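You operate a simulated robot arm through the tools that you are given. There is no shell and no other tool. Be economical: measure what you need, move in short steps, check, and stop when the job is done.

Carry out the task below with a simulated robot arm. There is one attempt and no reset: what you move stays moved.

TASK
Test cell No. 57 and sort it into GOOD or RECHECK.
Fine: in the holder, red end to the red mark; multimeter on 20 V; GOOD is 3.2 V or more; holder switch off whenever a cell moves.

The check looks at the end state, three seconds after you hand in, the way a careful person would. Anything else that was tipped, shoved, dropped, spilled or broken makes it a failure.

THE ROBOT
A 6-joint arm with a two-finger parallel gripper, fixed in place. Base frame: the origin is at the foot of the arm, x ahead of it, y to its left, z up; the work surface is at about z = 720. Lengths are in mm, angles in degrees, forces in N, time in s.
With the tool pointing down near the work surface it reaches from about 260 to 660 mm from the base axis. Its first joint turns from -66.0 to 66.0 degrees. Payload 2.9 kg.
The tool frame sits at the grasp point between the pads (the TCP): z along the fingers, y along the line on which they close. The tips reach 30 mm beyond it. Largest opening 110 mm; finger width 20, thickness 10; the body of the gripper, 48 by 112 mm, starts 55 mm behind the TCP.
Orientation is that of the tool frame in the base frame, as [roll, pitch, yaw] about the fixed x, y, z axes, in that order (R = Rz(yaw) Ry(pitch) Rx(roll)). With the fingers straight down and closing along the base's y, the tool's x points along the base's -x, its y along +y and its z along -z.

THE INTERFACE
- The arm moves only by the tool send_rows. Its argument "series" is a list of rows, each a list of 7 numbers: the shift along the base's x, y, z in mm, then the turn, a rotation vector about the base's x, y, z in degrees, then the finger opening in mm, from 0 to 110. In form: [[x, y, z, ax, ay, az, claw], ...]. A call has 1 to 10 rows; each row is the pose to reach, as a shift and turn from the pose commanded when the call began. Each row takes 0.2 s and may step no farther than 50 mm and 8.6 degrees from the row before; otherwise, or with a gripper value out of range, the whole call is refused. Where a pose cannot be reached the arm comes as near as it can. A force on the tool above 40 N (or 10 N above the force at the start of the call, whichever is more), or a blocked arm, ends the call early, and 0.2 s more pass. Each finger travels about 108 mm/s and halts on what it meets, pressing with about 43 N; the grip force reading is that of the motor and also rises with nothing between the fingers. The clock runs only during rows and for 0.2 s after the last one: add rows that repeat a pose to give the fingers time. It gives the time, the measured TCP pose, the force on the tool (base axes), the opening and the grip force at its end, in the units of the frame above (readings bear some noise).
- Cameras (640 x 400 px; columns grow to the right, rows downward): "scene" is fixed at [69.3, 425.8, 1392.6]; the picture's right is [-0.84, -0.55, 0.00], its down [-0.27, 0.42, -0.87] and it looks along [0.47, -0.73, -0.50] (base axes); focal length 371 px, centre (320, 200). "wrist" rides on the gripper at [72, 17, -103] in the tool frame; the picture's right is [-0.23, 0.97, 0.00], its down [-0.76, -0.18, -0.62] and it looks along [-0.61, -0.14, 0.78] (tool axes); focal length 222 px, centre (320, 200). There is no depth. A picture from a camera that has moved, and an enlarged one, comes with that camera's place and axes in the base frame and with its lens.
- snapshot(camera): a new picture of that camera. No time passes.
- enlarge(camera, box): a new picture of the part [left, top, right, bottom] of that camera's present view, enlarged. No time passes.
- finish_job(): hands the job in; it is judged then, once.

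Work in short steps. Places have to be worked out from the pictures, the camera data and where the tool is seen: move nearer, look again, correct. Check each grasp and each placing, and mend what went wrong. You have 120 turns and 84 pictures in all, those below and enlarged ones among them. Open the gripper and draw the arm clear of the work before you hand the job in, unless the task says otherwise; then end with one line.

The tools are called after "Request:" by a JSON object that holds its "api" and its "payload". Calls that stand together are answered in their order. send_rows: Moves the arm, as the interface text tells. Its arguments: {"type":"object","properties":{"series":{"type":"array"}},"required":["series"]} The other tools are called the same way: snapshot (camera) takes a picture; enlarge (camera, box) takes an enlarged picture of a part of a camera's view; finish_job () hands the job in.

At the start:

```text
clock: 0.0
tcp_pos: [433.8, -52.6, 1116.6]
tool_rot: [180.0, 0.1, 180.0]
contact_force: [0.4, 0.1, 0.2]
grip_width: 109.9
grasp_force: 0.0
```

scene: 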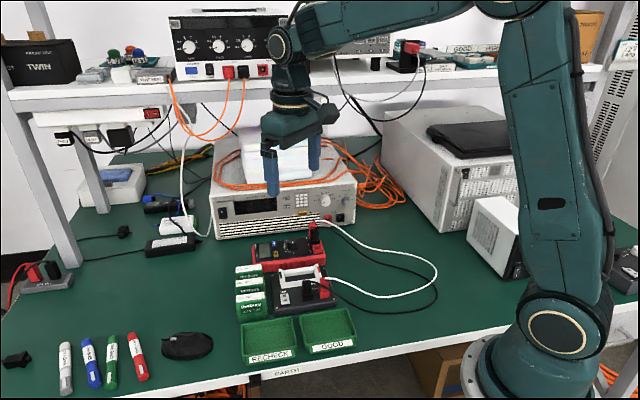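
wrist: 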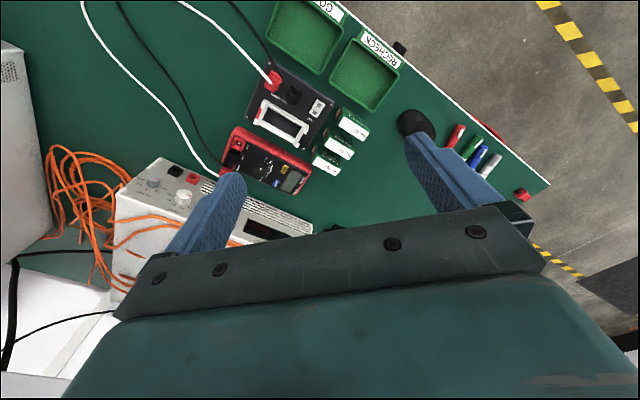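

The scene shows a multimeter, holder with switch, three cells, and two trays. I enlarge both views to read details.

Request:
{"api": "enlarge", "payload": {"camera": "scene", "box": [220, 210, 380, 370]}}

Request:
{"api": "enlarge", "payload": {"camera": "wrist", "box": [210, 50, 390, 200]}}

```text
2.50 times, centred on (300, 290) of scene
camera zoom: at [69.3, 425.8, 1392.6], right [-0.84, -0.55, 0.0], down [-0.27, 0.42, -0.87], along [0.47, -0.73, -0.5], focal length 928 px, centre (370, -25)
```

zoom: 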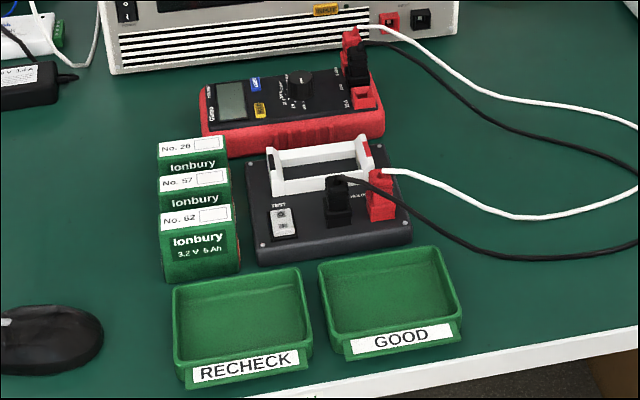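

```text
2.67 times, centred on (300, 125) of wrist
camera zoom: at [361.6, -35.3, 1218.9], right [0.23, 0.97, 0.0], down [0.76, -0.18, 0.62], along [0.61, -0.14, -0.78], focal length 592 px, centre (373, 400)
```

zoom: 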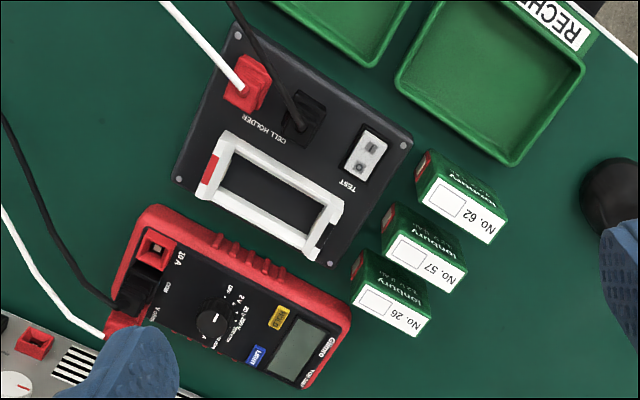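

The cells sit near (576,-42), the holder near (483,-124) and the meter dial near (601,-245). I'll lower the tool for a close look with plenty of clearance.

Request:
{"api": "send_rows", "payload": {"series": [[0, -4, -45, 0, 0, 0, 110], [0, -8, -90, 0, 0, 0, 110], [0, -12, -135, 0, 0, 0, 110], [0, -16, -180, 0, 0, 0, 110], [0, -20, -220, 0, 0, 0, 110], [0, -20, -220, 0, 0, 0, 110]]}}

Request:
{"api": "snapshot", "payload": {"camera": "wrist"}}

```text
clock: 1.4
tcp_pos: [432.3, -70.4, 896.2]
tool_rot: [180.0, 0.1, 180.0]
contact_force: [-0.2, -0.5, 0.0]
grip_width: 109.9
grasp_force: 0.1
```

```text
79 pictures are left
camera wrist: at [361.2, -53.5, 998.2], right [0.23, 0.97, 0.0], down [0.76, -0.18, 0.62], along [0.61, -0.14, -0.78], focal length 222 px, centre (320, 200)
```

wrist: 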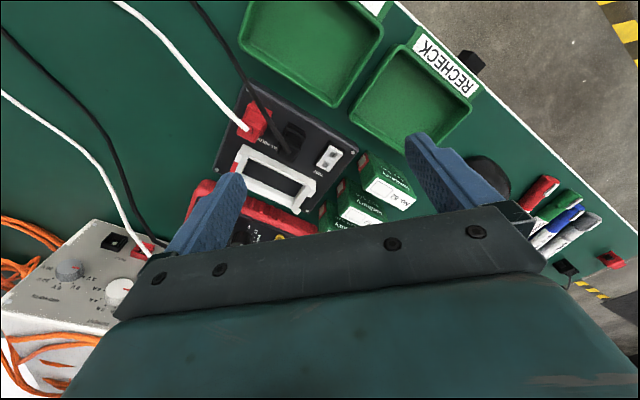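

The gripper body hides the meter; I move forward and right to see it.

Request:
{"api": "send_rows", "payload": {"series": [[35, -25, 0, 0, 0, 0, 110], [70, -50, 0, 0, 0, 0, 110], [105, -75, 0, 0, 0, 0, 110], [120, -90, 0, 0, 0, 0, 110], [120, -90, 0, 0, 0, 0, 110]]}}

Request:
{"api": "snapshot", "payload": {"camera": "wrist"}}

Request:
{"api": "enlarge", "payload": {"camera": "wrist", "box": [220, 60, 400, 210]}}

```text
clock: 2.6
tcp_pos: [553.7, -160.0, 894.8]
tool_rot: [180.0, 0.1, -179.9]
contact_force: [0.5, -0.6, 0.6]
grip_width: 110.0
grasp_force: 0.1
```

```text
78 pictures are left
camera wrist: at [481.2, -143.1, 997.0], right [0.23, 0.97, 0.0], down [0.76, -0.18, 0.62], along [0.61, -0.14, -0.78], focal length 222 px, centre (320, 200)
```

wrist: 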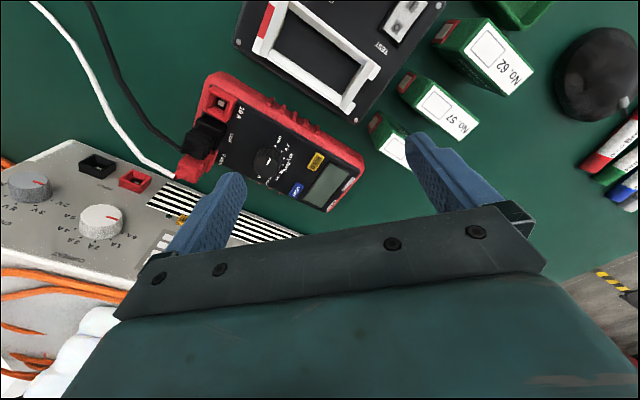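

```text
2.67 times, centred on (310, 135) of wrist
camera zoom: at [481.2, -143.1, 997.0], right [0.23, 0.97, 0.0], down [0.76, -0.18, 0.62], along [0.61, -0.14, -0.78], focal length 592 px, centre (347, 373)
```

zoom: 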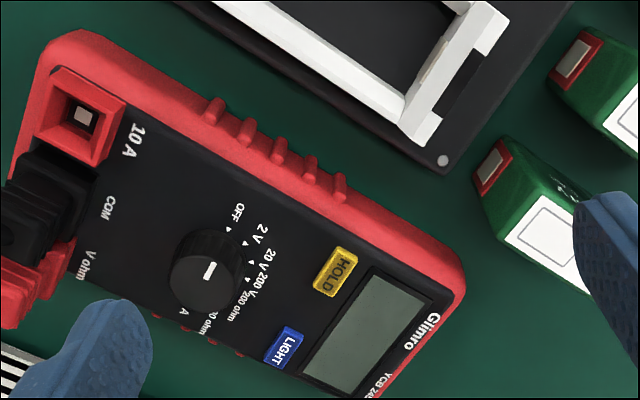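

Leads are in COM and V/ohm, as they should be. I zoom in on the dial to see its present setting.

Request:
{"api": "enlarge", "payload": {"camera": "wrist", "box": [255, 110, 315, 160]}}

Request:
{"api": "enlarge", "payload": {"camera": "scene", "box": [260, 225, 340, 275]}}

Request:
{"api": "enlarge", "payload": {"camera": "wrist", "box": [360, 0, 540, 140]}}

```text
8.00 times, centred on (285, 135) of wrist
camera zoom: at [481.2, -143.1, 997.0], right [0.23, 0.97, 0.0], down [0.76, -0.18, 0.62], along [0.61, -0.14, -0.78], focal length 1777 px, centre (600, 720)
```

zoom: 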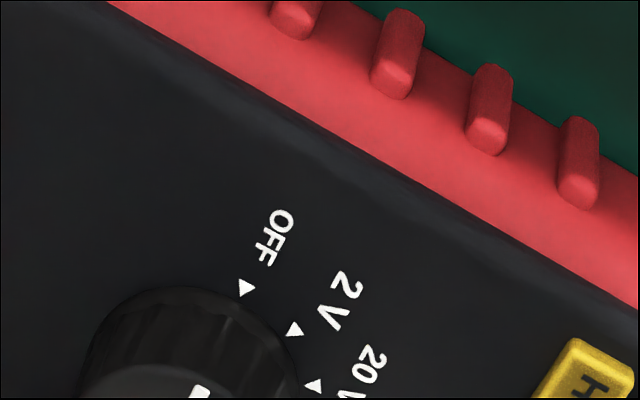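

```text
8.00 times, centred on (300, 250) of scene
camera zoom: at [69.3, 425.8, 1392.6], right [-0.84, -0.55, 0.0], down [-0.27, 0.42, -0.87], along [0.47, -0.73, -0.5], focal length 2970 px, centre (480, -200)
```

zoom: 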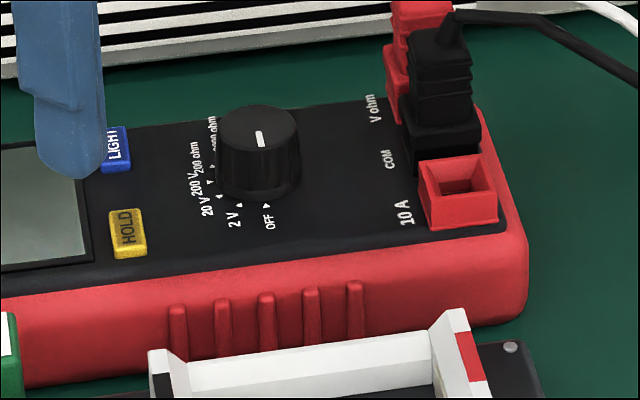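

```text
2.86 times, centred on (450, 70) of wrist
camera zoom: at [481.2, -143.1, 997.0], right [0.23, 0.97, 0.0], down [0.76, -0.18, 0.62], along [0.61, -0.14, -0.78], focal length 635 px, centre (-51, 571)
```

zoom: 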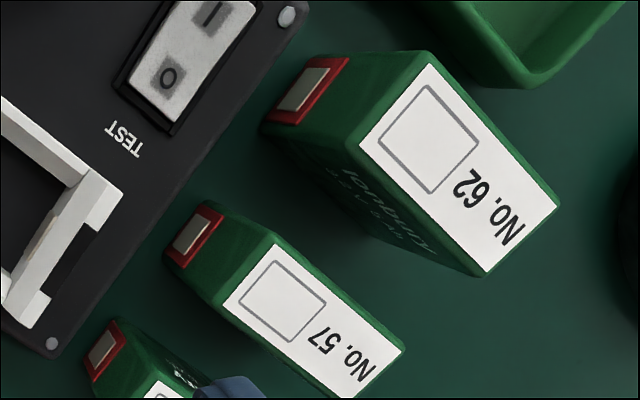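

Request:
{"api": "enlarge", "payload": {"camera": "wrist", "box": [250, 125, 314, 185]}}

```text
6.67 times, centred on (282, 155) of wrist
camera zoom: at [481.2, -143.1, 997.0], right [0.23, 0.97, 0.0], down [0.76, -0.18, 0.62], along [0.61, -0.14, -0.78], focal length 1481 px, centre (573, 500)
```

zoom: 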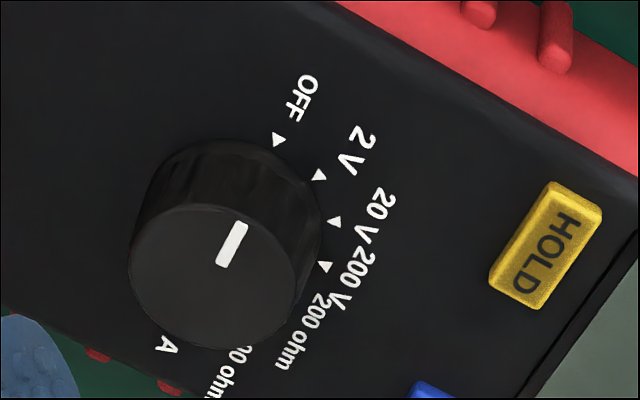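

The pointer is on OFF: the dial axis is about (590,-229), its top about z 780, and 20 V lies about 61° clockwise (seen from above). I'll turn the tool +85° and go above the knob so the fingers stay clear of plugs and buttons during the turn.

Request:
{"api": "send_rows", "payload": {"series": [[4, -7, 0, 0, 0, 8.5, 110], [8, -14, 0, 0, 0, 17, 110], [12, -21, 0, 0, 0, 25.5, 110], [16, -28, 0, 0, 0, 34, 110], [20, -35, 0, 0, 0, 42.5, 110], [24, -42, 0, 0, 0, 51, 100], [28, -49, 0, 0, 0, 59.5, 90], [32, -56, 0, 0, 0, 68, 80], [36, -63, 0, 0, 0, 76.5, 70], [37, -69, 0, 0, 0, 85, 60]]}}

Request:
{"api": "snapshot", "payload": {"camera": "wrist"}}

Request:
{"api": "snapshot", "payload": {"camera": "scene"}}

```text
clock: 4.8
tcp_pos: [590.5, -232.0, 894.9]
tool_rot: [-180.0, -0.1, -94.7]
contact_force: [0.2, 0.4, -0.4]
grip_width: 60.2
grasp_force: 0.1
```

```text
72 pictures are left
camera wrist: at [568.5, -302.8, 998.4], right [-0.95, 0.31, 0.0], down [0.24, 0.74, 0.62], along [0.19, 0.59, -0.78], focal length 222 px, centre (320, 200)
```

wrist: 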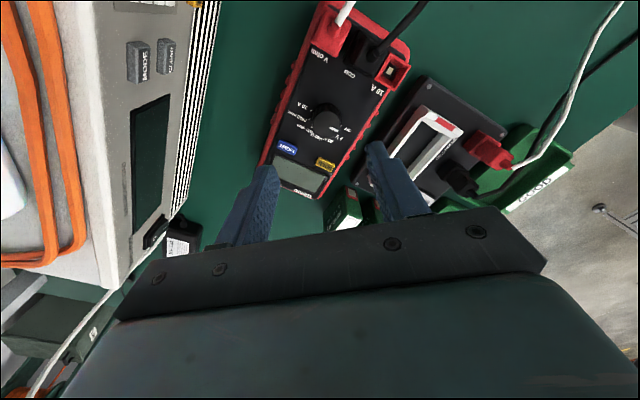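

```text
71 pictures are left
```

scene: 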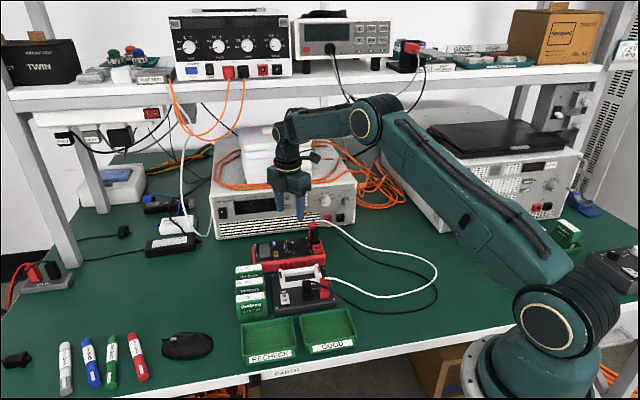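

Request:
{"api": "enlarge", "payload": {"camera": "wrist", "box": [280, 85, 376, 145]}}

```text
6.67 times, centred on (328, 115) of wrist
camera zoom: at [568.5, -302.8, 998.4], right [-0.95, 0.31, 0.0], down [0.24, 0.74, 0.62], along [0.19, 0.59, -0.78], focal length 1481 px, centre (267, 767)
```

zoom: 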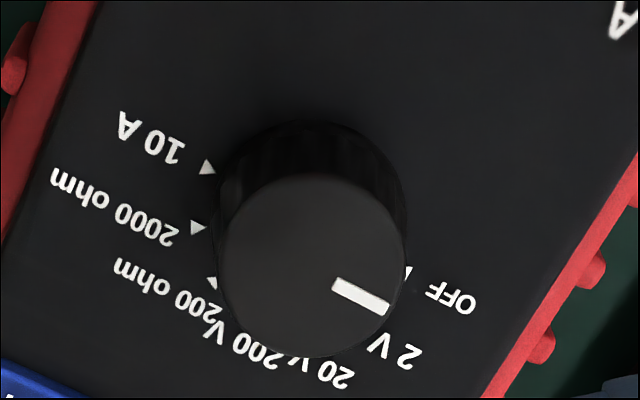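

Combining both views the knob axis is about (587,-228), top about z 783. I correct and descend to tip height ~800 to check again.

Request:
{"api": "send_rows", "payload": {"series": [[-2, 2, -20, 0, 0, 0, 60], [-4, 4, -45, 0, 0, 0, 60], [-4, 4, -62, 0, 0, 0, 60], [-4, 4, -62, 0, 0, 0, 60]]}}

Request:
{"api": "snapshot", "payload": {"camera": "wrist"}}

Request:
{"api": "enlarge", "payload": {"camera": "scene", "box": [260, 175, 340, 275]}}

```text
clock: 5.8
tcp_pos: [587.5, -225.2, 832.8]
tool_rot: [179.9, -0.1, -95.0]
contact_force: [0.6, -0.2, 0.2]
grip_width: 60.0
grasp_force: 0.0
```

```text
69 pictures are left
camera wrist: at [565.3, -296.4, 935.3], right [-0.95, 0.31, 0.0], down [0.24, 0.74, 0.62], along [0.19, 0.59, -0.78], focal length 222 px, centre (320, 200)
```

wrist: 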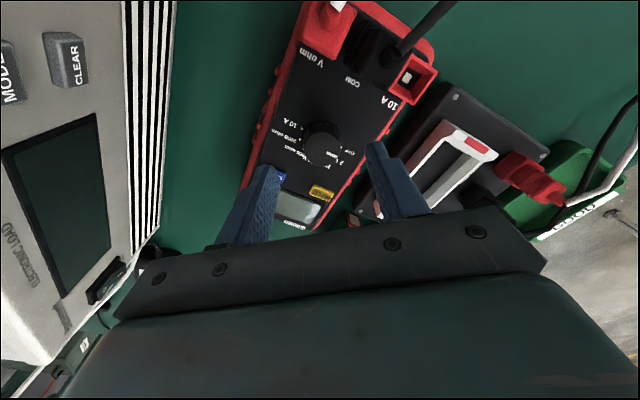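

```text
4.00 times, centred on (300, 225) of scene
camera zoom: at [69.3, 425.8, 1392.6], right [-0.84, -0.55, 0.0], down [-0.27, 0.42, -0.87], along [0.47, -0.73, -0.5], focal length 1485 px, centre (400, 100)
```

zoom: 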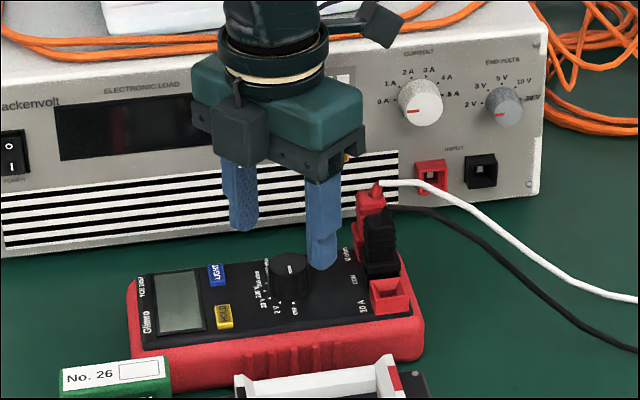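

Request:
{"api": "enlarge", "payload": {"camera": "wrist", "box": [240, 100, 400, 200]}}

```text
4.00 times, centred on (320, 150) of wrist
camera zoom: at [565.3, -296.4, 935.3], right [-0.95, 0.31, 0.0], down [0.24, 0.74, 0.62], along [0.19, 0.59, -0.78], focal length 888 px, centre (320, 400)
```

zoom: 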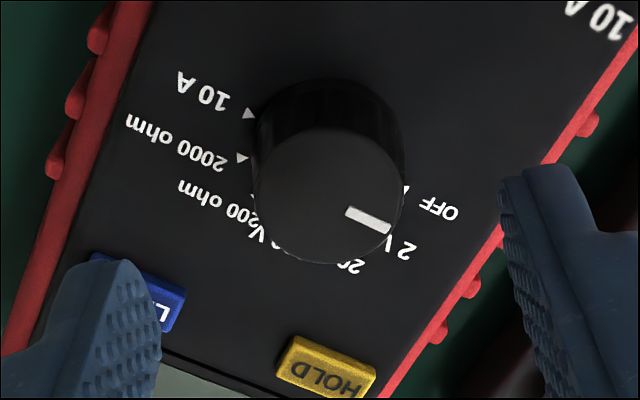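

The knob centre is about (586.3,-226), well centred. I narrow to 46 mm, descend so the tips straddle the knob and then close.

Request:
{"api": "send_rows", "payload": {"series": [[-1, -0.5, 0, 0, 0, 0, 46], [-1, -0.5, -12, 0, 0, 0, 46], [-1, -0.5, -24, 0, 0, 0, 46], [-1, -0.5, -34, 0, 0, 0, 46], [-1, -0.5, -34, 0, 0, 0, 46]]}}

Request:
{"api": "enlarge", "payload": {"camera": "scene", "box": [260, 200, 340, 275]}}

Request:
{"api": "enlarge", "payload": {"camera": "wrist", "box": [220, 100, 420, 225]}}

```text
clock: 7.0
tcp_pos: [584.8, -228.2, 798.7]
tool_rot: [180.0, 0.0, -95.0]
contact_force: [0.9, 0.3, 0.7]
grip_width: 46.1
grasp_force: 0.1
```

```text
5.33 times, centred on (300, 238) of scene
camera zoom: at [69.3, 425.8, 1392.6], right [-0.84, -0.55, 0.0], down [-0.27, 0.42, -0.87], along [0.47, -0.73, -0.5], focal length 1980 px, centre (427, 0)
```

zoom: 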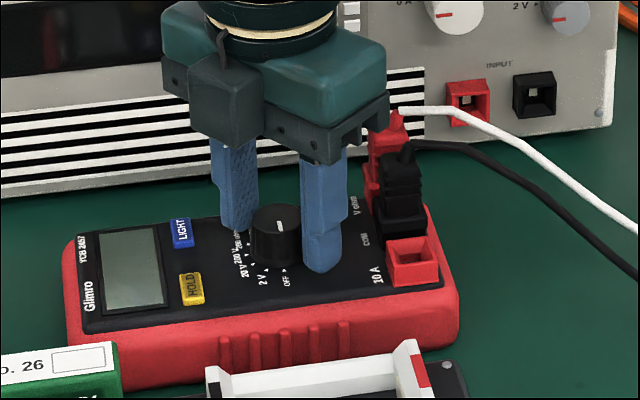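

```text
3.20 times, centred on (320, 162) of wrist
camera zoom: at [562.0, -298.9, 902.7], right [-0.95, 0.31, 0.0], down [0.24, 0.74, 0.62], along [0.19, 0.59, -0.78], focal length 711 px, centre (320, 320)
```

zoom: 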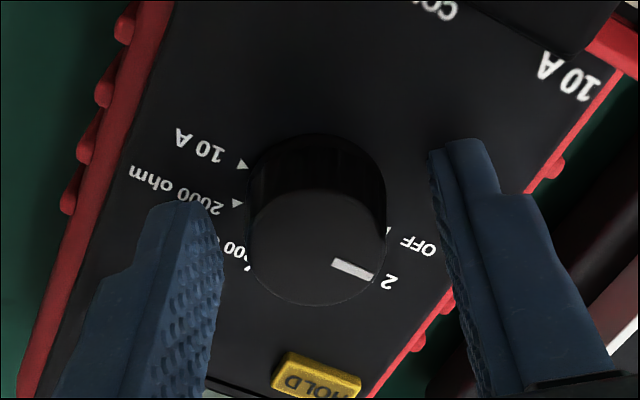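

Straddling the knob without contact. I close to 32 mm to check centring before gripping.

Request:
{"api": "send_rows", "payload": {"series": [[0, 0, 0, 0, 0, 0, 36], [0, 0, 0, 0, 0, 0, 33]]}}

Request:
{"api": "enlarge", "payload": {"camera": "wrist", "box": [270, 120, 370, 200]}}

```text
clock: 7.6
tcp_pos: [583.6, -228.2, 800.4]
tool_rot: [-180.0, 0.0, -95.0]
contact_force: [0.5, -0.5, 0.3]
grip_width: 33.3
grasp_force: 0.1
```

```text
5.00 times, centred on (320, 160) of wrist
camera zoom: at [562.1, -298.9, 903.0], right [-0.95, 0.31, 0.0], down [0.24, 0.74, 0.62], along [0.19, 0.59, -0.78], focal length 1111 px, centre (320, 400)
```

zoom: 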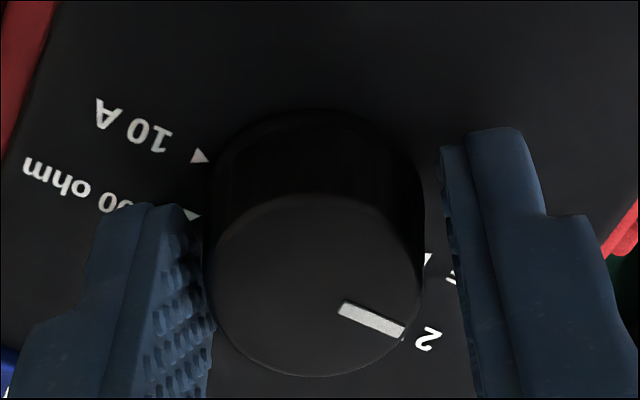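

The knob is ~1.8 mm nearer the +x finger; I shift that way and grip it gently.

Request:
{"api": "send_rows", "payload": {"series": [[1.8, 0, 0, 0, 0, 0, 33], [1.8, 0, 0, 0, 0, 0, 28], [1.8, 0, 0, 0, 0, 0, 24], [1.8, 0, 0, 0, 0, 0, 23]]}}

Request:
{"api": "enlarge", "payload": {"camera": "wrist", "box": [270, 120, 370, 200]}}

```text
clock: 8.6
tcp_pos: [586.0, -228.4, 800.1]
tool_rot: [179.9, -0.1, -95.0]
contact_force: [-9.3, 0.5, 3.6]
grip_width: 27.7
grasp_force: 42.9
```

```text
5.00 times, centred on (320, 160) of wrist
camera zoom: at [563.2, -298.9, 902.8], right [-0.95, 0.31, 0.0], down [0.24, 0.74, 0.62], along [0.19, 0.59, -0.78], focal length 1111 px, centre (320, 400)
```

zoom: 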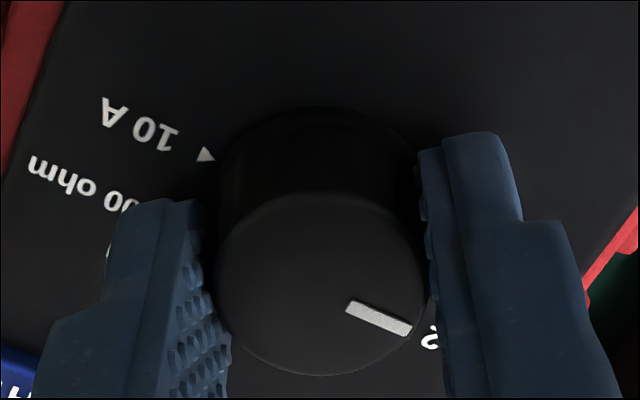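

Gripped at 27.7 mm. I turn it -60° about z with the grip held.

Request:
{"api": "send_rows", "payload": {"series": [[-0.5, 0, 0, 0, 0, -7.6, 23], [-0.7, 0, 0, 0, 0, -15.2, 23], [-0.7, 0, 0, 0, 0, -22.8, 23], [-0.7, 0, 0, 0, 0, -30.4, 23], [-0.7, 0, 0, 0, 0, -38, 23], [-0.7, 0, 0, 0, 0, -45.6, 23], [-0.7, 0, 0, 0, 0, -53.2, 23], [-0.7, 0, 0, 0, 0, -60.5, 23], [-0.7, 0, 0, 0, 0, -60.5, 23]]}}

Request:
{"api": "enlarge", "payload": {"camera": "wrist", "box": [260, 100, 388, 200]}}

Request:
{"api": "enlarge", "payload": {"camera": "scene", "box": [250, 215, 330, 275]}}

```text
clock: 10.6
tcp_pos: [585.9, -227.3, 798.8]
tool_rot: [-180.0, 0.0, -155.5]
contact_force: [0.1, -1.4, 3.3]
grip_width: 27.9
grasp_force: 43.2
```

```text
4.00 times, centred on (324, 150) of wrist
camera zoom: at [514.0, -241.8, 902.8], right [-0.2, 0.98, 0.0], down [0.77, 0.15, 0.62], along [0.61, 0.12, -0.78], focal length 888 px, centre (304, 400)
```

zoom: 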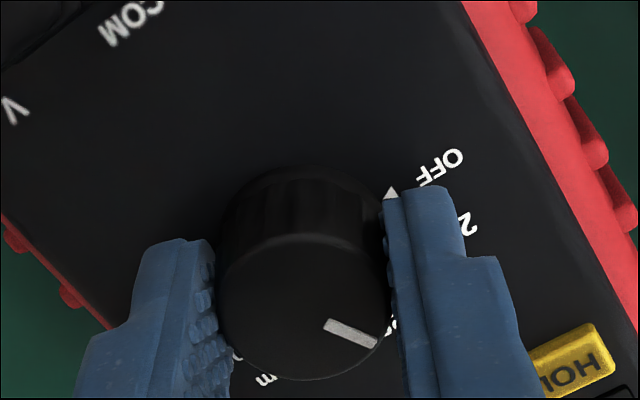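

```text
6.67 times, centred on (290, 245) of scene
camera zoom: at [69.2, 425.8, 1392.6], right [-0.84, -0.55, 0.0], down [-0.27, 0.42, -0.87], along [0.47, -0.73, -0.5], focal length 2475 px, centre (520, -100)
```

zoom: 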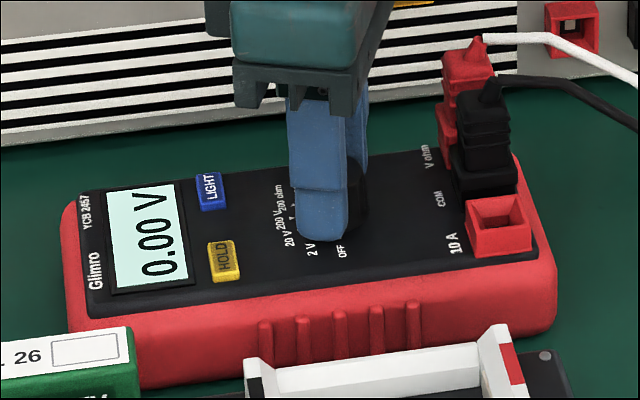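

The knob followed and the display is on, showing 0.00 V. I release and lift straight up to check.

Request:
{"api": "send_rows", "payload": {"series": [[0, 0, 0, 0, 0, 0, 34], [0, 0, 0, 0, 0, 0, 44], [0, 0, 20, 0, 0, 0, 46], [0, 0, 60, 0, 0, 0, 46], [0, 0, 100, 0, 0, 0, 46], [0, 0, 100, 0, 0, 0, 46]]}}

Request:
{"api": "enlarge", "payload": {"camera": "wrist", "box": [270, 60, 398, 150]}}

```text
clock: 12.0
tcp_pos: [586.7, -231.3, 900.5]
tool_rot: [179.9, 0.1, -155.5]
contact_force: [-0.5, 0.2, -0.3]
grip_width: 46.1
grasp_force: 0.0
```

```text
4.44 times, centred on (334, 105) of wrist
camera zoom: at [514.1, -245.8, 1003.8], right [-0.2, 0.98, 0.0], down [0.77, 0.15, 0.62], along [0.61, 0.12, -0.78], focal length 987 px, centre (258, 622)
```

zoom: 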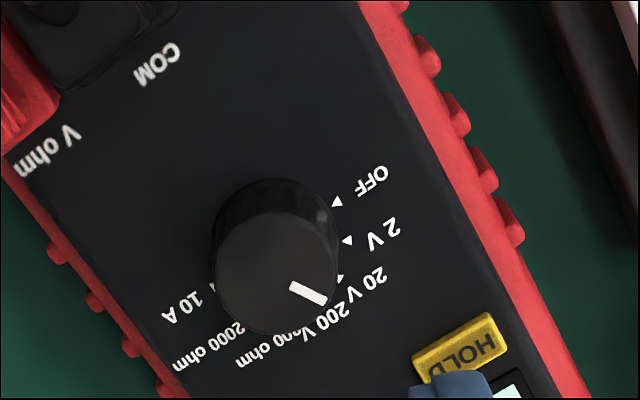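

Dial pointer at ~73°, matching the 20 V mark. Next I move above cell 57 (about (578,-37)), turning +21.5° so the fingers close across its thickness.

Request:
{"api": "send_rows", "payload": {"series": [[-2, 39, 0, 0, 0, 4.5, 46], [-4, 78, 0, 0, 0, 9, 46], [-6, 117, 0, 0, 0, 13.5, 46], [-8, 156, 0, 0, 0, 18, 46], [-9, 194, 0, 0, 0, 21.5, 60], [-9, 194, 0, 0, 0, 21.5, 60]]}}

Request:
{"api": "snapshot", "payload": {"camera": "wrist"}}

Request:
{"api": "enlarge", "payload": {"camera": "wrist", "box": [230, 50, 410, 165]}}

Request:
{"api": "enlarge", "payload": {"camera": "scene", "box": [225, 255, 345, 330]}}

```text
clock: 13.4
tcp_pos: [576.3, -35.1, 900.1]
tool_rot: [-180.0, -0.1, -134.0]
contact_force: [-0.5, -0.2, 0.2]
grip_width: 59.9
grasp_force: 0.0
```

```text
59 pictures are left
camera wrist: at [514.6, -74.3, 1003.6], right [-0.54, 0.84, 0.0], down [0.66, 0.42, 0.62], along [0.52, 0.34, -0.78], focal length 222 px, centre (320, 200)
```

wrist: 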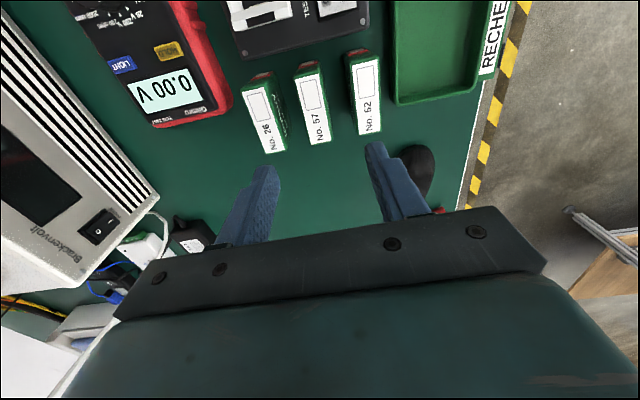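

```text
3.48 times, centred on (320, 108) of wrist
camera zoom: at [514.6, -74.3, 1003.6], right [-0.54, 0.84, 0.0], down [0.66, 0.42, 0.62], along [0.52, 0.34, -0.78], focal length 773 px, centre (320, 522)
```

zoom: 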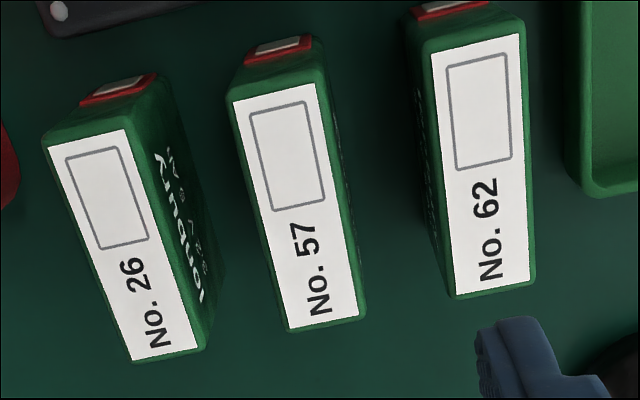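

```text
5.33 times, centred on (285, 292) of scene
camera zoom: at [69.3, 425.8, 1392.6], right [-0.84, -0.55, 0.0], down [-0.27, 0.42, -0.87], along [0.47, -0.73, -0.5], focal length 1980 px, centre (507, -293)
```

zoom: 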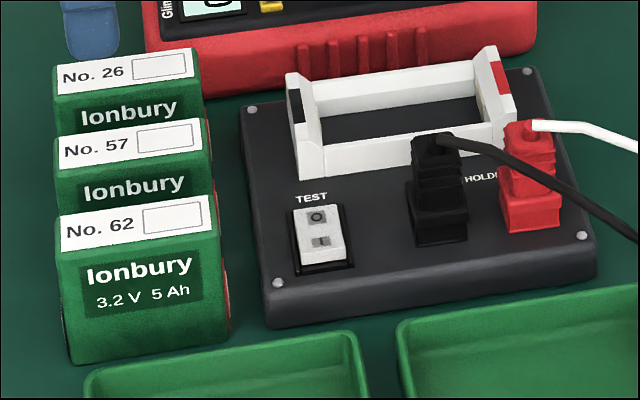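

Cell 57's top centre is about (574,-41), top about z 780, long axis at 45° with its red end toward the holder side – the same way as the holder's red mark. I correct and descend to tips ~812.

Request:
{"api": "send_rows", "payload": {"series": [[-2, -5, -20, 0, 0, -1, 48], [-2, -5, -40, 0, 0, -1, 46], [-2, -5, -58, 0, 0, -1, 46], [-2, -5, -58, 0, 0, -1, 46]]}}

Request:
{"api": "enlarge", "payload": {"camera": "wrist", "box": [220, 60, 420, 185]}}

Request:
{"api": "enlarge", "payload": {"camera": "scene", "box": [215, 230, 315, 330]}}

```text
clock: 14.4
tcp_pos: [574.8, -35.4, 842.8]
tool_rot: [180.0, 0.0, -135.0]
contact_force: [0.6, 0.0, 0.0]
grip_width: 46.0
grasp_force: 0.2
```

```text
3.20 times, centred on (320, 122) of wrist
camera zoom: at [513.0, -75.7, 945.8], right [-0.53, 0.85, 0.0], down [0.66, 0.41, 0.62], along [0.53, 0.33, -0.78], focal length 711 px, centre (320, 448)
```

zoom: 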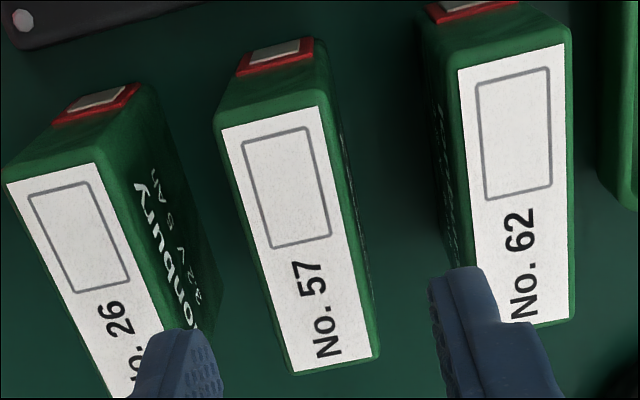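

```text
4.00 times, centred on (265, 280) of scene
camera zoom: at [69.3, 425.8, 1392.6], right [-0.84, -0.55, 0.0], down [-0.27, 0.42, -0.87], along [0.47, -0.73, -0.5], focal length 1485 px, centre (540, -120)
```

zoom: 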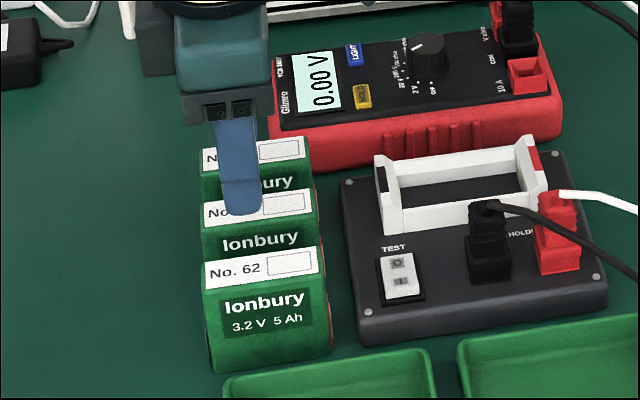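

Tool axis is ~3 mm off across and along; I shift by (0,-4) and lower to grip the upper part of cell 57 (tips ≈ z 753). Gaps to neighbours are ~27 mm, enough for the 10 mm fingers.

Request:
{"api": "send_rows", "payload": {"series": [[0, -4, 0, 0, 0, 0, 45], [0, -4, -15, 0, 0, 0, 45], [0, -4, -25, 0, 0, 0, 45], [0, -4, -25, 0, 0, 0, 45]]}}

Request:
{"api": "enlarge", "payload": {"camera": "wrist", "box": [220, 80, 420, 205]}}

```text
clock: 15.4
tcp_pos: [575.8, -40.0, 817.9]
tool_rot: [180.0, -0.1, -135.0]
contact_force: [-0.6, -0.1, -0.3]
grip_width: 44.8
grasp_force: 0.1
```

```text
3.20 times, centred on (320, 142) of wrist
camera zoom: at [513.0, -80.7, 921.1], right [-0.53, 0.85, 0.0], down [0.66, 0.41, 0.62], along [0.53, 0.33, -0.78], focal length 711 px, centre (320, 384)
```

zoom: 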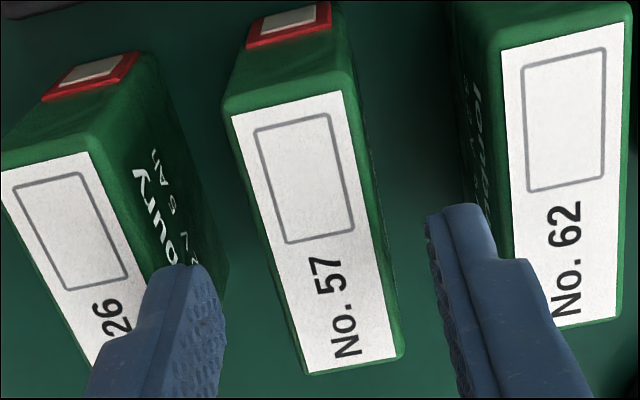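

Now the cell top centre coincides with the tool axis (576,-41). Descend to tips ≈752, look, before closing.

Request:
{"api": "send_rows", "payload": {"series": [[0, 0, -12, 0, 0, 0, 45], [0, 0, -24, 0, 0, 0, 45], [0, 0, -36, 0, 0, 0, 45], [0, 0, -36, 0, 0, 0, 45]]}}

Request:
{"api": "snapshot", "payload": {"camera": "wrist"}}

Request:
{"api": "enlarge", "payload": {"camera": "scene", "box": [215, 230, 315, 330]}}

```text
clock: 16.4
tcp_pos: [577.6, -43.2, 787.0]
tool_rot: [-179.7, 0.3, -135.0]
contact_force: [-8.3, 0.2, 37.8]
grip_width: 42.2
grasp_force: 0.0
```

```text
53 pictures are left
camera wrist: at [513.7, -82.9, 888.8], right [-0.53, 0.85, -0.01], down [0.66, 0.41, 0.63], along [0.54, 0.33, -0.78], focal length 222 px, centre (320, 200)
```

wrist: 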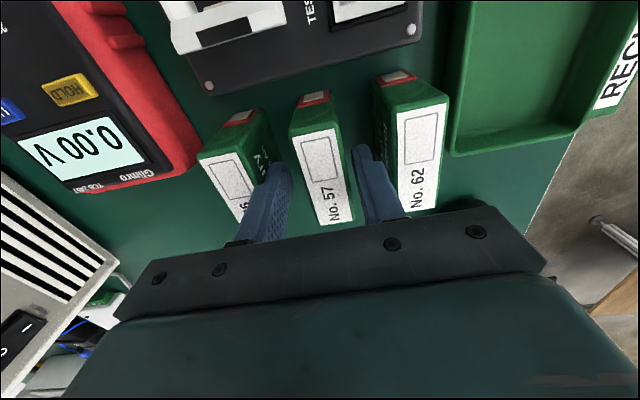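

```text
4.00 times, centred on (265, 280) of scene
camera zoom: at [68.4, 425.9, 1392.6], right [-0.84, -0.55, 0.0], down [-0.27, 0.42, -0.87], along [0.47, -0.73, -0.5], focal length 1485 px, centre (540, -120)
```

zoom: 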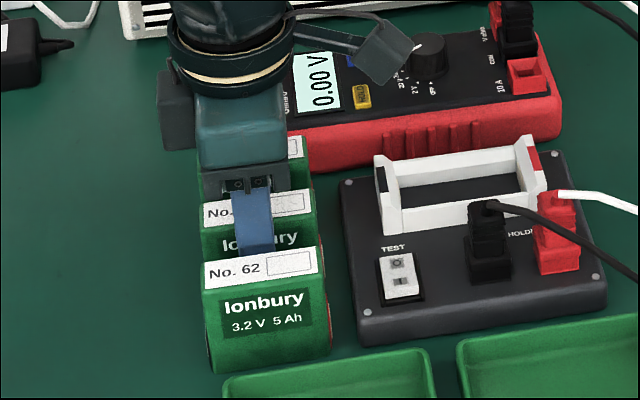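

A contact of 38 N upward: a fingertip met something at tip z ≈757. I back straight up at once and reassess.

Request:
{"api": "send_rows", "payload": {"series": [[0, 0, 15, 0, 0, 0, 45], [0, 0, 25, 0, 0, 0, 45], [0, 0, 25, 0, 0, 0, 45]]}}

Request:
{"api": "snapshot", "payload": {"camera": "wrist"}}

Request:
{"api": "enlarge", "payload": {"camera": "scene", "box": [215, 230, 315, 330]}}

```text
clock: 17.2
tcp_pos: [574.1, -42.7, 804.7]
tool_rot: [179.9, 0.0, -135.0]
contact_force: [-0.2, -0.3, 0.1]
grip_width: 45.2
grasp_force: 0.1
```

```text
51 pictures are left
camera wrist: at [512.7, -82.7, 909.5], right [-0.53, 0.85, 0.0], down [0.66, 0.41, 0.62], along [0.53, 0.33, -0.78], focal length 222 px, centre (320, 200)
```

wrist: 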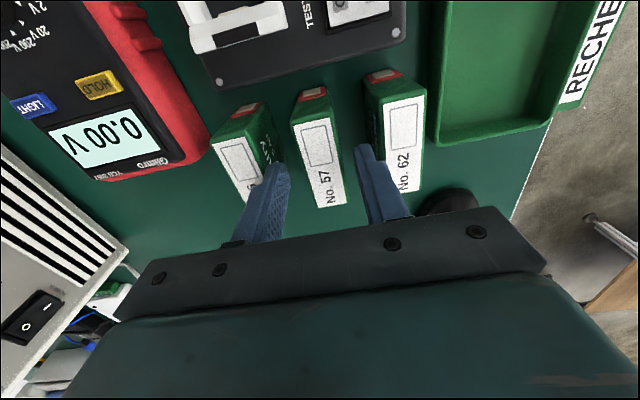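

```text
4.00 times, centred on (265, 280) of scene
camera zoom: at [69.3, 425.8, 1392.6], right [-0.84, -0.55, 0.0], down [-0.27, 0.42, -0.87], along [0.47, -0.73, -0.5], focal length 1485 px, centre (540, -120)
```

zoom: 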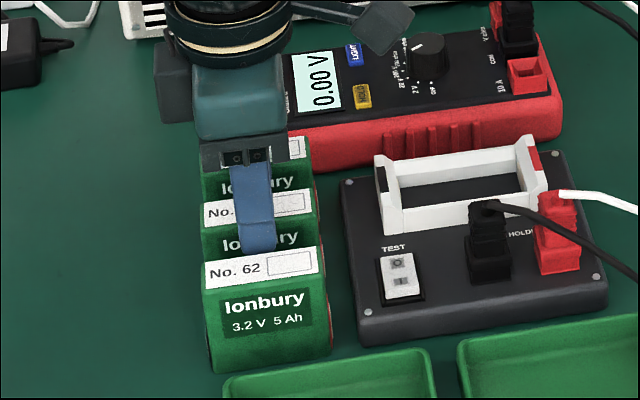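

Cells have not moved. The fingers thicken outward above the tip, and at 45 mm opening the outer step likely caught cell 26's top edge. I narrow to 35 mm at this height (tips 775, just beside the top) and check.

Request:
{"api": "send_rows", "payload": {"series": [[0, 0, 8, 0, 0, 0, 40], [0, 0, 8, 0, 0, 0, 36], [0, 0, 8, 0, 0, 0, 36]]}}

Request:
{"api": "enlarge", "payload": {"camera": "wrist", "box": [200, 70, 440, 220]}}

```text
clock: 18.0
tcp_pos: [575.3, -44.7, 815.3]
tool_rot: [180.0, 0.0, -135.0]
contact_force: [-0.2, -0.5, -0.1]
grip_width: 36.0
grasp_force: 0.0
```

```text
2.67 times, centred on (320, 145) of wrist
camera zoom: at [513.2, -83.4, 918.2], right [-0.53, 0.85, 0.0], down [0.66, 0.41, 0.62], along [0.53, 0.33, -0.78], focal length 592 px, centre (320, 347)
```

zoom: 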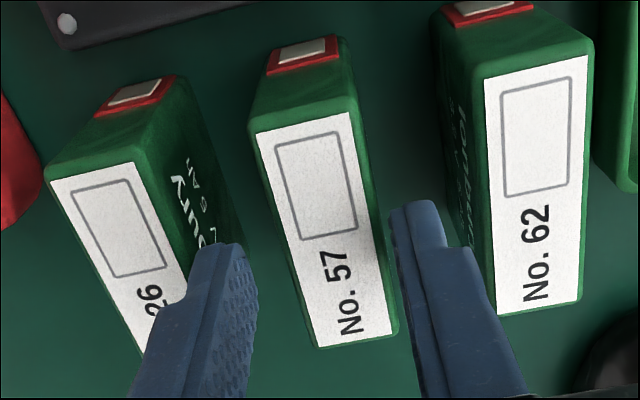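

The tool drifted ~4 mm in -y after the contact. I shift back (0,+3.8) and recheck.

Request:
{"api": "send_rows", "payload": {"series": [[0, 3.8, 0, 0, 0, 0, 36], [0, 3.8, -6, 0, 0, 0, 36], [0, 3.8, -6, 0, 0, 0, 36]]}}

Request:
{"api": "enlarge", "payload": {"camera": "wrist", "box": [200, 70, 440, 220]}}

```text
clock: 18.8
tcp_pos: [575.6, -38.3, 807.5]
tool_rot: [-180.0, 0.0, -135.1]
contact_force: [0.2, 0.5, 0.9]
grip_width: 35.9
grasp_force: 0.1
```

```text
2.67 times, centred on (320, 145) of wrist
camera zoom: at [513.0, -78.6, 911.0], right [-0.53, 0.85, 0.0], down [0.66, 0.41, 0.62], along [0.53, 0.33, -0.78], focal length 592 px, centre (320, 347)
```

zoom: 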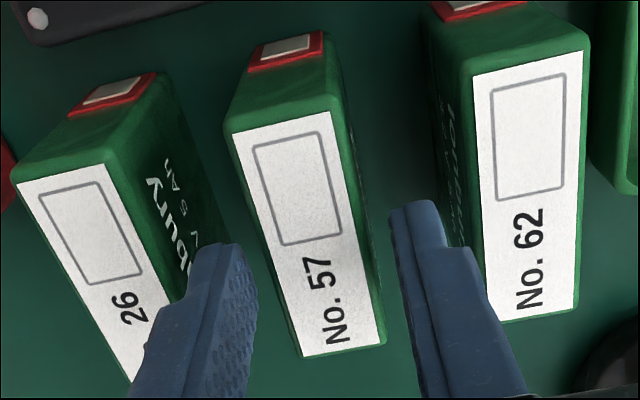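

Centred within 1 mm. Descend 20 mm with a 36 mm opening, then close only if no contact.

Request:
{"api": "send_rows", "payload": {"series": [[0, -0.8, -10, 0, 0, 0, 36], [0, -0.8, -20, 0, 0, 0, 36], [0, -0.8, -20, 0, 0, 0, 36]]}}

Request:
{"api": "enlarge", "payload": {"camera": "wrist", "box": [200, 80, 440, 230]}}

```text
clock: 19.6
tcp_pos: [576.0, -40.3, 787.1]
tool_rot: [-179.9, 0.0, -135.0]
contact_force: [0.3, -0.2, 0.2]
grip_width: 36.3
grasp_force: 0.1
```

```text
2.67 times, centred on (320, 155) of wrist
camera zoom: at [514.1, -79.3, 889.5], right [-0.53, 0.85, 0.0], down [0.66, 0.41, 0.62], along [0.53, 0.33, -0.78], focal length 592 px, centre (320, 320)
```

zoom: 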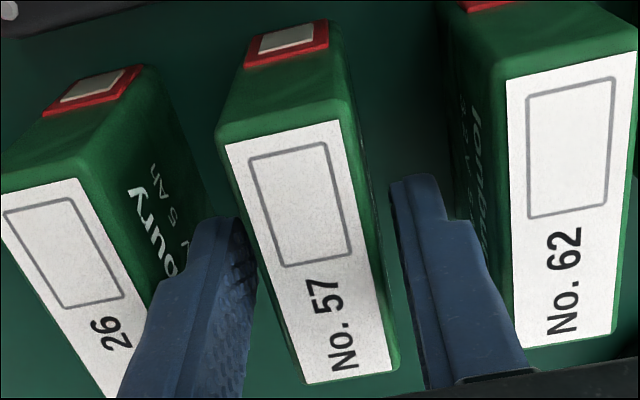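

No contact; the cell is centred between the fingers. I close on it.

Request:
{"api": "send_rows", "payload": {"series": [[0, 0, 0, 0, 0, 0, 30], [0, 0, 0, 0, 0, 0, 25], [0, 0, 0, 0, 0, 0, 20], [0, 0, 0, 0, 0, 0, 18]]}}

```text
clock: 20.6
tcp_pos: [576.5, -39.7, 787.2]
tool_rot: [-180.0, 0.0, -135.0]
contact_force: [-0.2, 0.1, 0.4]
grip_width: 25.6
grasp_force: 43.1
```

Gripped at 25.6 mm. Lift straight up 85 mm and check with the scene camera.

Request:
{"api": "send_rows", "payload": {"series": [[0, 0, 10, 0, 0, 0, 18], [0, 0, 30, 0, 0, 0, 18], [0, 0, 60, 0, 0, 0, 18], [0, 0, 90, 0, 0, 0, 18], [0, 0, 90, 0, 0, 0, 18]]}}

Request:
{"api": "enlarge", "payload": {"camera": "scene", "box": [215, 210, 345, 330]}}

Request:
{"api": "snapshot", "payload": {"camera": "wrist"}}

```text
clock: 21.8
tcp_pos: [575.3, -41.3, 876.9]
tool_rot: [-179.9, 0.0, -135.0]
contact_force: [0.1, 0.3, -3.0]
grip_width: 25.5
grasp_force: 43.3
```

```text
3.33 times, centred on (280, 270) of scene
camera zoom: at [69.3, 425.8, 1392.6], right [-0.84, -0.55, 0.0], down [-0.27, 0.42, -0.87], along [0.47, -0.73, -0.5], focal length 1237 px, centre (453, -33)
```

zoom: 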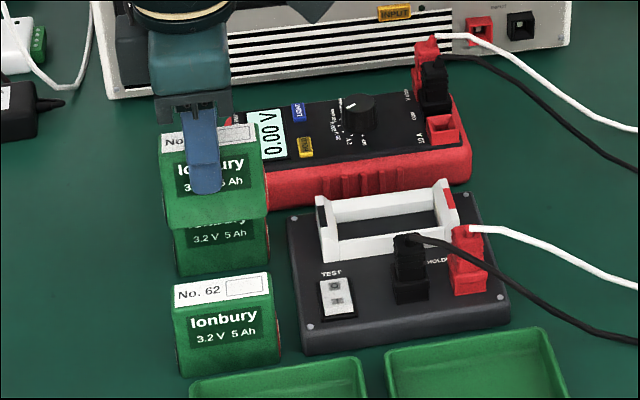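

```text
45 pictures are left
camera wrist: at [512.3, -80.5, 979.5], right [-0.53, 0.85, 0.0], down [0.66, 0.41, 0.62], along [0.53, 0.33, -0.78], focal length 222 px, centre (320, 200)
```

wrist: 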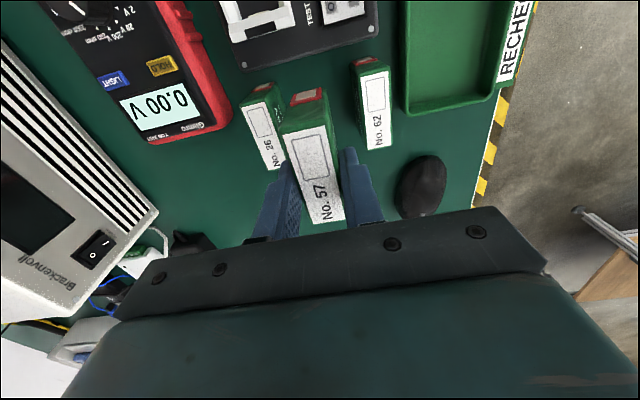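

Cell 57 is held level, others undisturbed. I move toward the holder, staying high, for a clear look at the slot ahead of the cell.

Request:
{"api": "send_rows", "payload": {"series": [[-5, -25, 0, 0, 0, 0, 18], [-10, -50, 0, 0, 0, 0, 18], [-15, -70, 0, 0, 0, 0, 18], [-15, -70, 0, 0, 0, 0, 18]]}}

Request:
{"api": "snapshot", "payload": {"camera": "wrist"}}

Request:
{"api": "enlarge", "payload": {"camera": "wrist", "box": [230, 0, 400, 106]}}

```text
clock: 22.8
tcp_pos: [559.8, -108.5, 875.5]
tool_rot: [-179.9, -0.1, -135.0]
contact_force: [0.4, -1.0, -3.4]
grip_width: 25.9
grasp_force: 43.2
```

```text
44 pictures are left
camera wrist: at [497.9, -149.0, 978.0], right [-0.53, 0.85, 0.0], down [0.66, 0.41, 0.62], along [0.53, 0.33, -0.78], focal length 222 px, centre (320, 200)
```

wrist: 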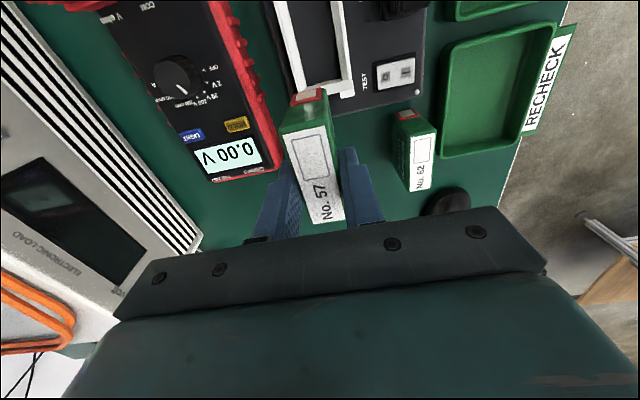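

```text
3.76 times, centred on (315, 53) of wrist
camera zoom: at [497.9, -149.0, 978.0], right [-0.53, 0.85, 0.0], down [0.66, 0.41, 0.62], along [0.53, 0.33, -0.78], focal length 836 px, centre (339, 753)
```

zoom: 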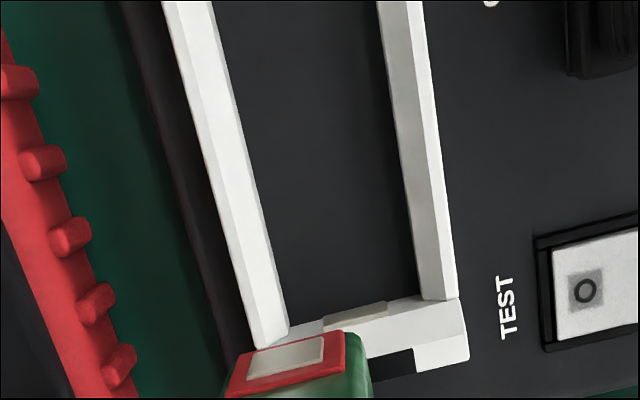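

The slot is partly out of view. I raise 50 mm and shift so the slot appears beside the held cell.

Request:
{"api": "send_rows", "payload": {"series": [[0, 0, 30, 0, 0, 0, 18], [-15, 2, 50, 0, 0, 0, 18], [-40, 8, 50, 0, 0, 0, 18], [-65, 12, 50, 0, 0, 0, 18], [-65, 12, 50, 0, 0, 0, 18]]}}

Request:
{"api": "snapshot", "payload": {"camera": "wrist"}}

Request:
{"api": "enlarge", "payload": {"camera": "wrist", "box": [190, 20, 350, 120]}}

```text
clock: 24.0
tcp_pos: [493.4, -97.3, 928.0]
tool_rot: [180.0, 0.1, -135.0]
contact_force: [-0.2, -0.6, -3.2]
grip_width: 26.0
grasp_force: 42.8
```

```text
42 pictures are left
camera wrist: at [430.8, -137.7, 1031.0], right [-0.53, 0.85, 0.0], down [0.66, 0.41, 0.62], along [0.53, 0.33, -0.78], focal length 222 px, centre (320, 200)
```

wrist: 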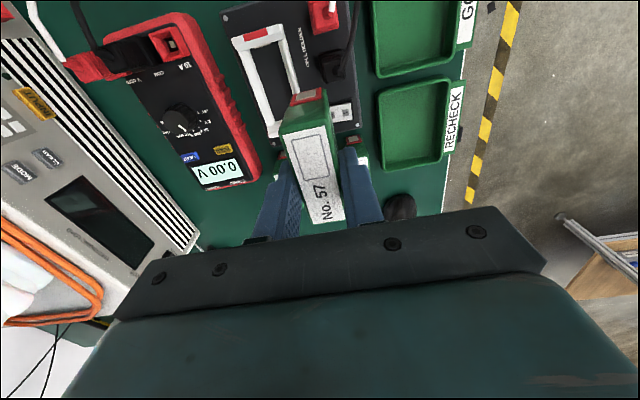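

```text
4.00 times, centred on (270, 70) of wrist
camera zoom: at [430.8, -137.7, 1031.0], right [-0.53, 0.85, 0.0], down [0.66, 0.41, 0.62], along [0.53, 0.33, -0.78], focal length 888 px, centre (520, 720)
```

zoom: 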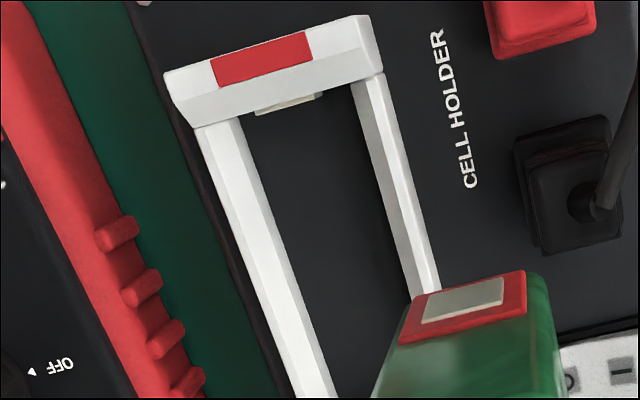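

Slot measured: centre about (503,-149), ~29 mm wide, ~77 mm long at 45°, red mark at its 225° end, matching the cell's red end. I move the cell over it and lower partway to look.

Request:
{"api": "send_rows", "payload": {"series": [[5, -25, 0, 0, 0, 0, 18], [9.5, -50.5, 0, 0, 0, 0, 18], [9.5, -50.5, -30, 0, 0, 0, 18], [9.5, -50.5, -65, 0, 0, 0, 18], [9.5, -50.5, -65, 0, 0, 0, 18]]}}

Request:
{"api": "enlarge", "payload": {"camera": "wrist", "box": [230, 50, 400, 156]}}

Request:
{"api": "enlarge", "payload": {"camera": "scene", "box": [245, 215, 355, 330]}}

```text
clock: 25.2
tcp_pos: [506.0, -147.3, 865.5]
tool_rot: [180.0, 0.0, -135.0]
contact_force: [-0.7, 0.0, -3.0]
grip_width: 25.9
grasp_force: 42.9
```

```text
3.76 times, centred on (315, 103) of wrist
camera zoom: at [442.4, -186.9, 967.7], right [-0.53, 0.85, 0.0], down [0.66, 0.41, 0.62], along [0.53, 0.33, -0.78], focal length 836 px, centre (339, 565)
```

zoom: 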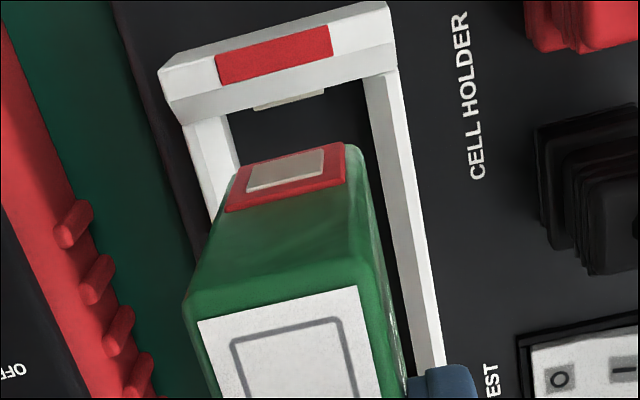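

```text
3.48 times, centred on (300, 272) of scene
camera zoom: at [69.3, 425.8, 1392.6], right [-0.84, -0.55, 0.0], down [-0.27, 0.42, -0.87], along [0.47, -0.73, -0.5], focal length 1291 px, centre (390, -52)
```

zoom: 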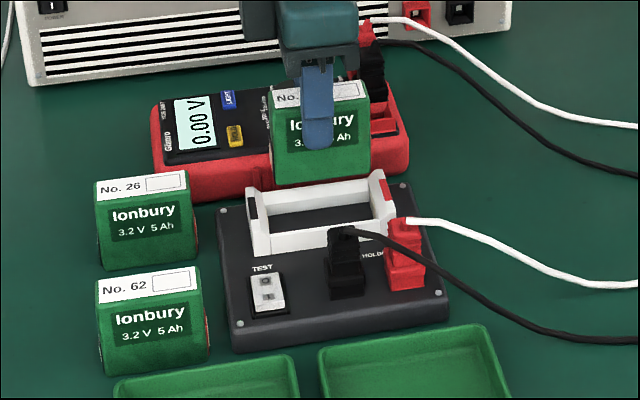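

Lateral alignment is within ~1 mm. I check the lengthwise fit with a closer scene view.

Request:
{"api": "enlarge", "payload": {"camera": "scene", "box": [306, 230, 376, 295]}}

Request:
{"api": "enlarge", "payload": {"camera": "scene", "box": [306, 235, 366, 295]}}

```text
6.15 times, centred on (341, 262) of scene
camera zoom: at [69.3, 425.8, 1392.6], right [-0.84, -0.55, 0.0], down [-0.27, 0.42, -0.87], along [0.47, -0.73, -0.5], focal length 2284 px, centre (191, -185)
```

zoom: 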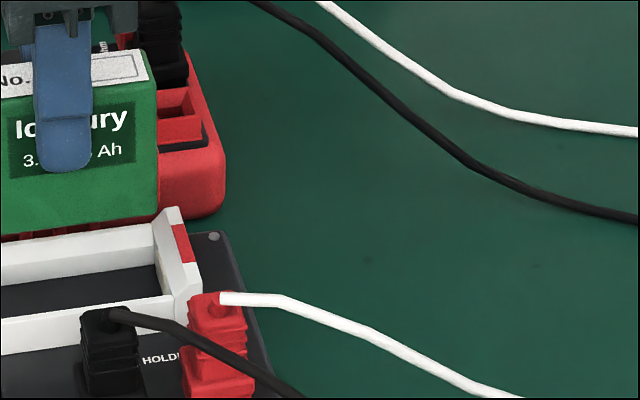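

```text
6.67 times, centred on (336, 265) of scene
camera zoom: at [69.3, 425.8, 1392.6], right [-0.84, -0.55, 0.0], down [-0.27, 0.42, -0.87], along [0.47, -0.73, -0.5], focal length 2475 px, centre (213, -233)
```

zoom: 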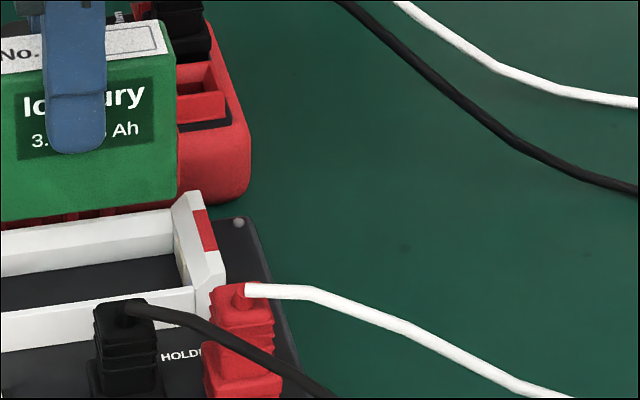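

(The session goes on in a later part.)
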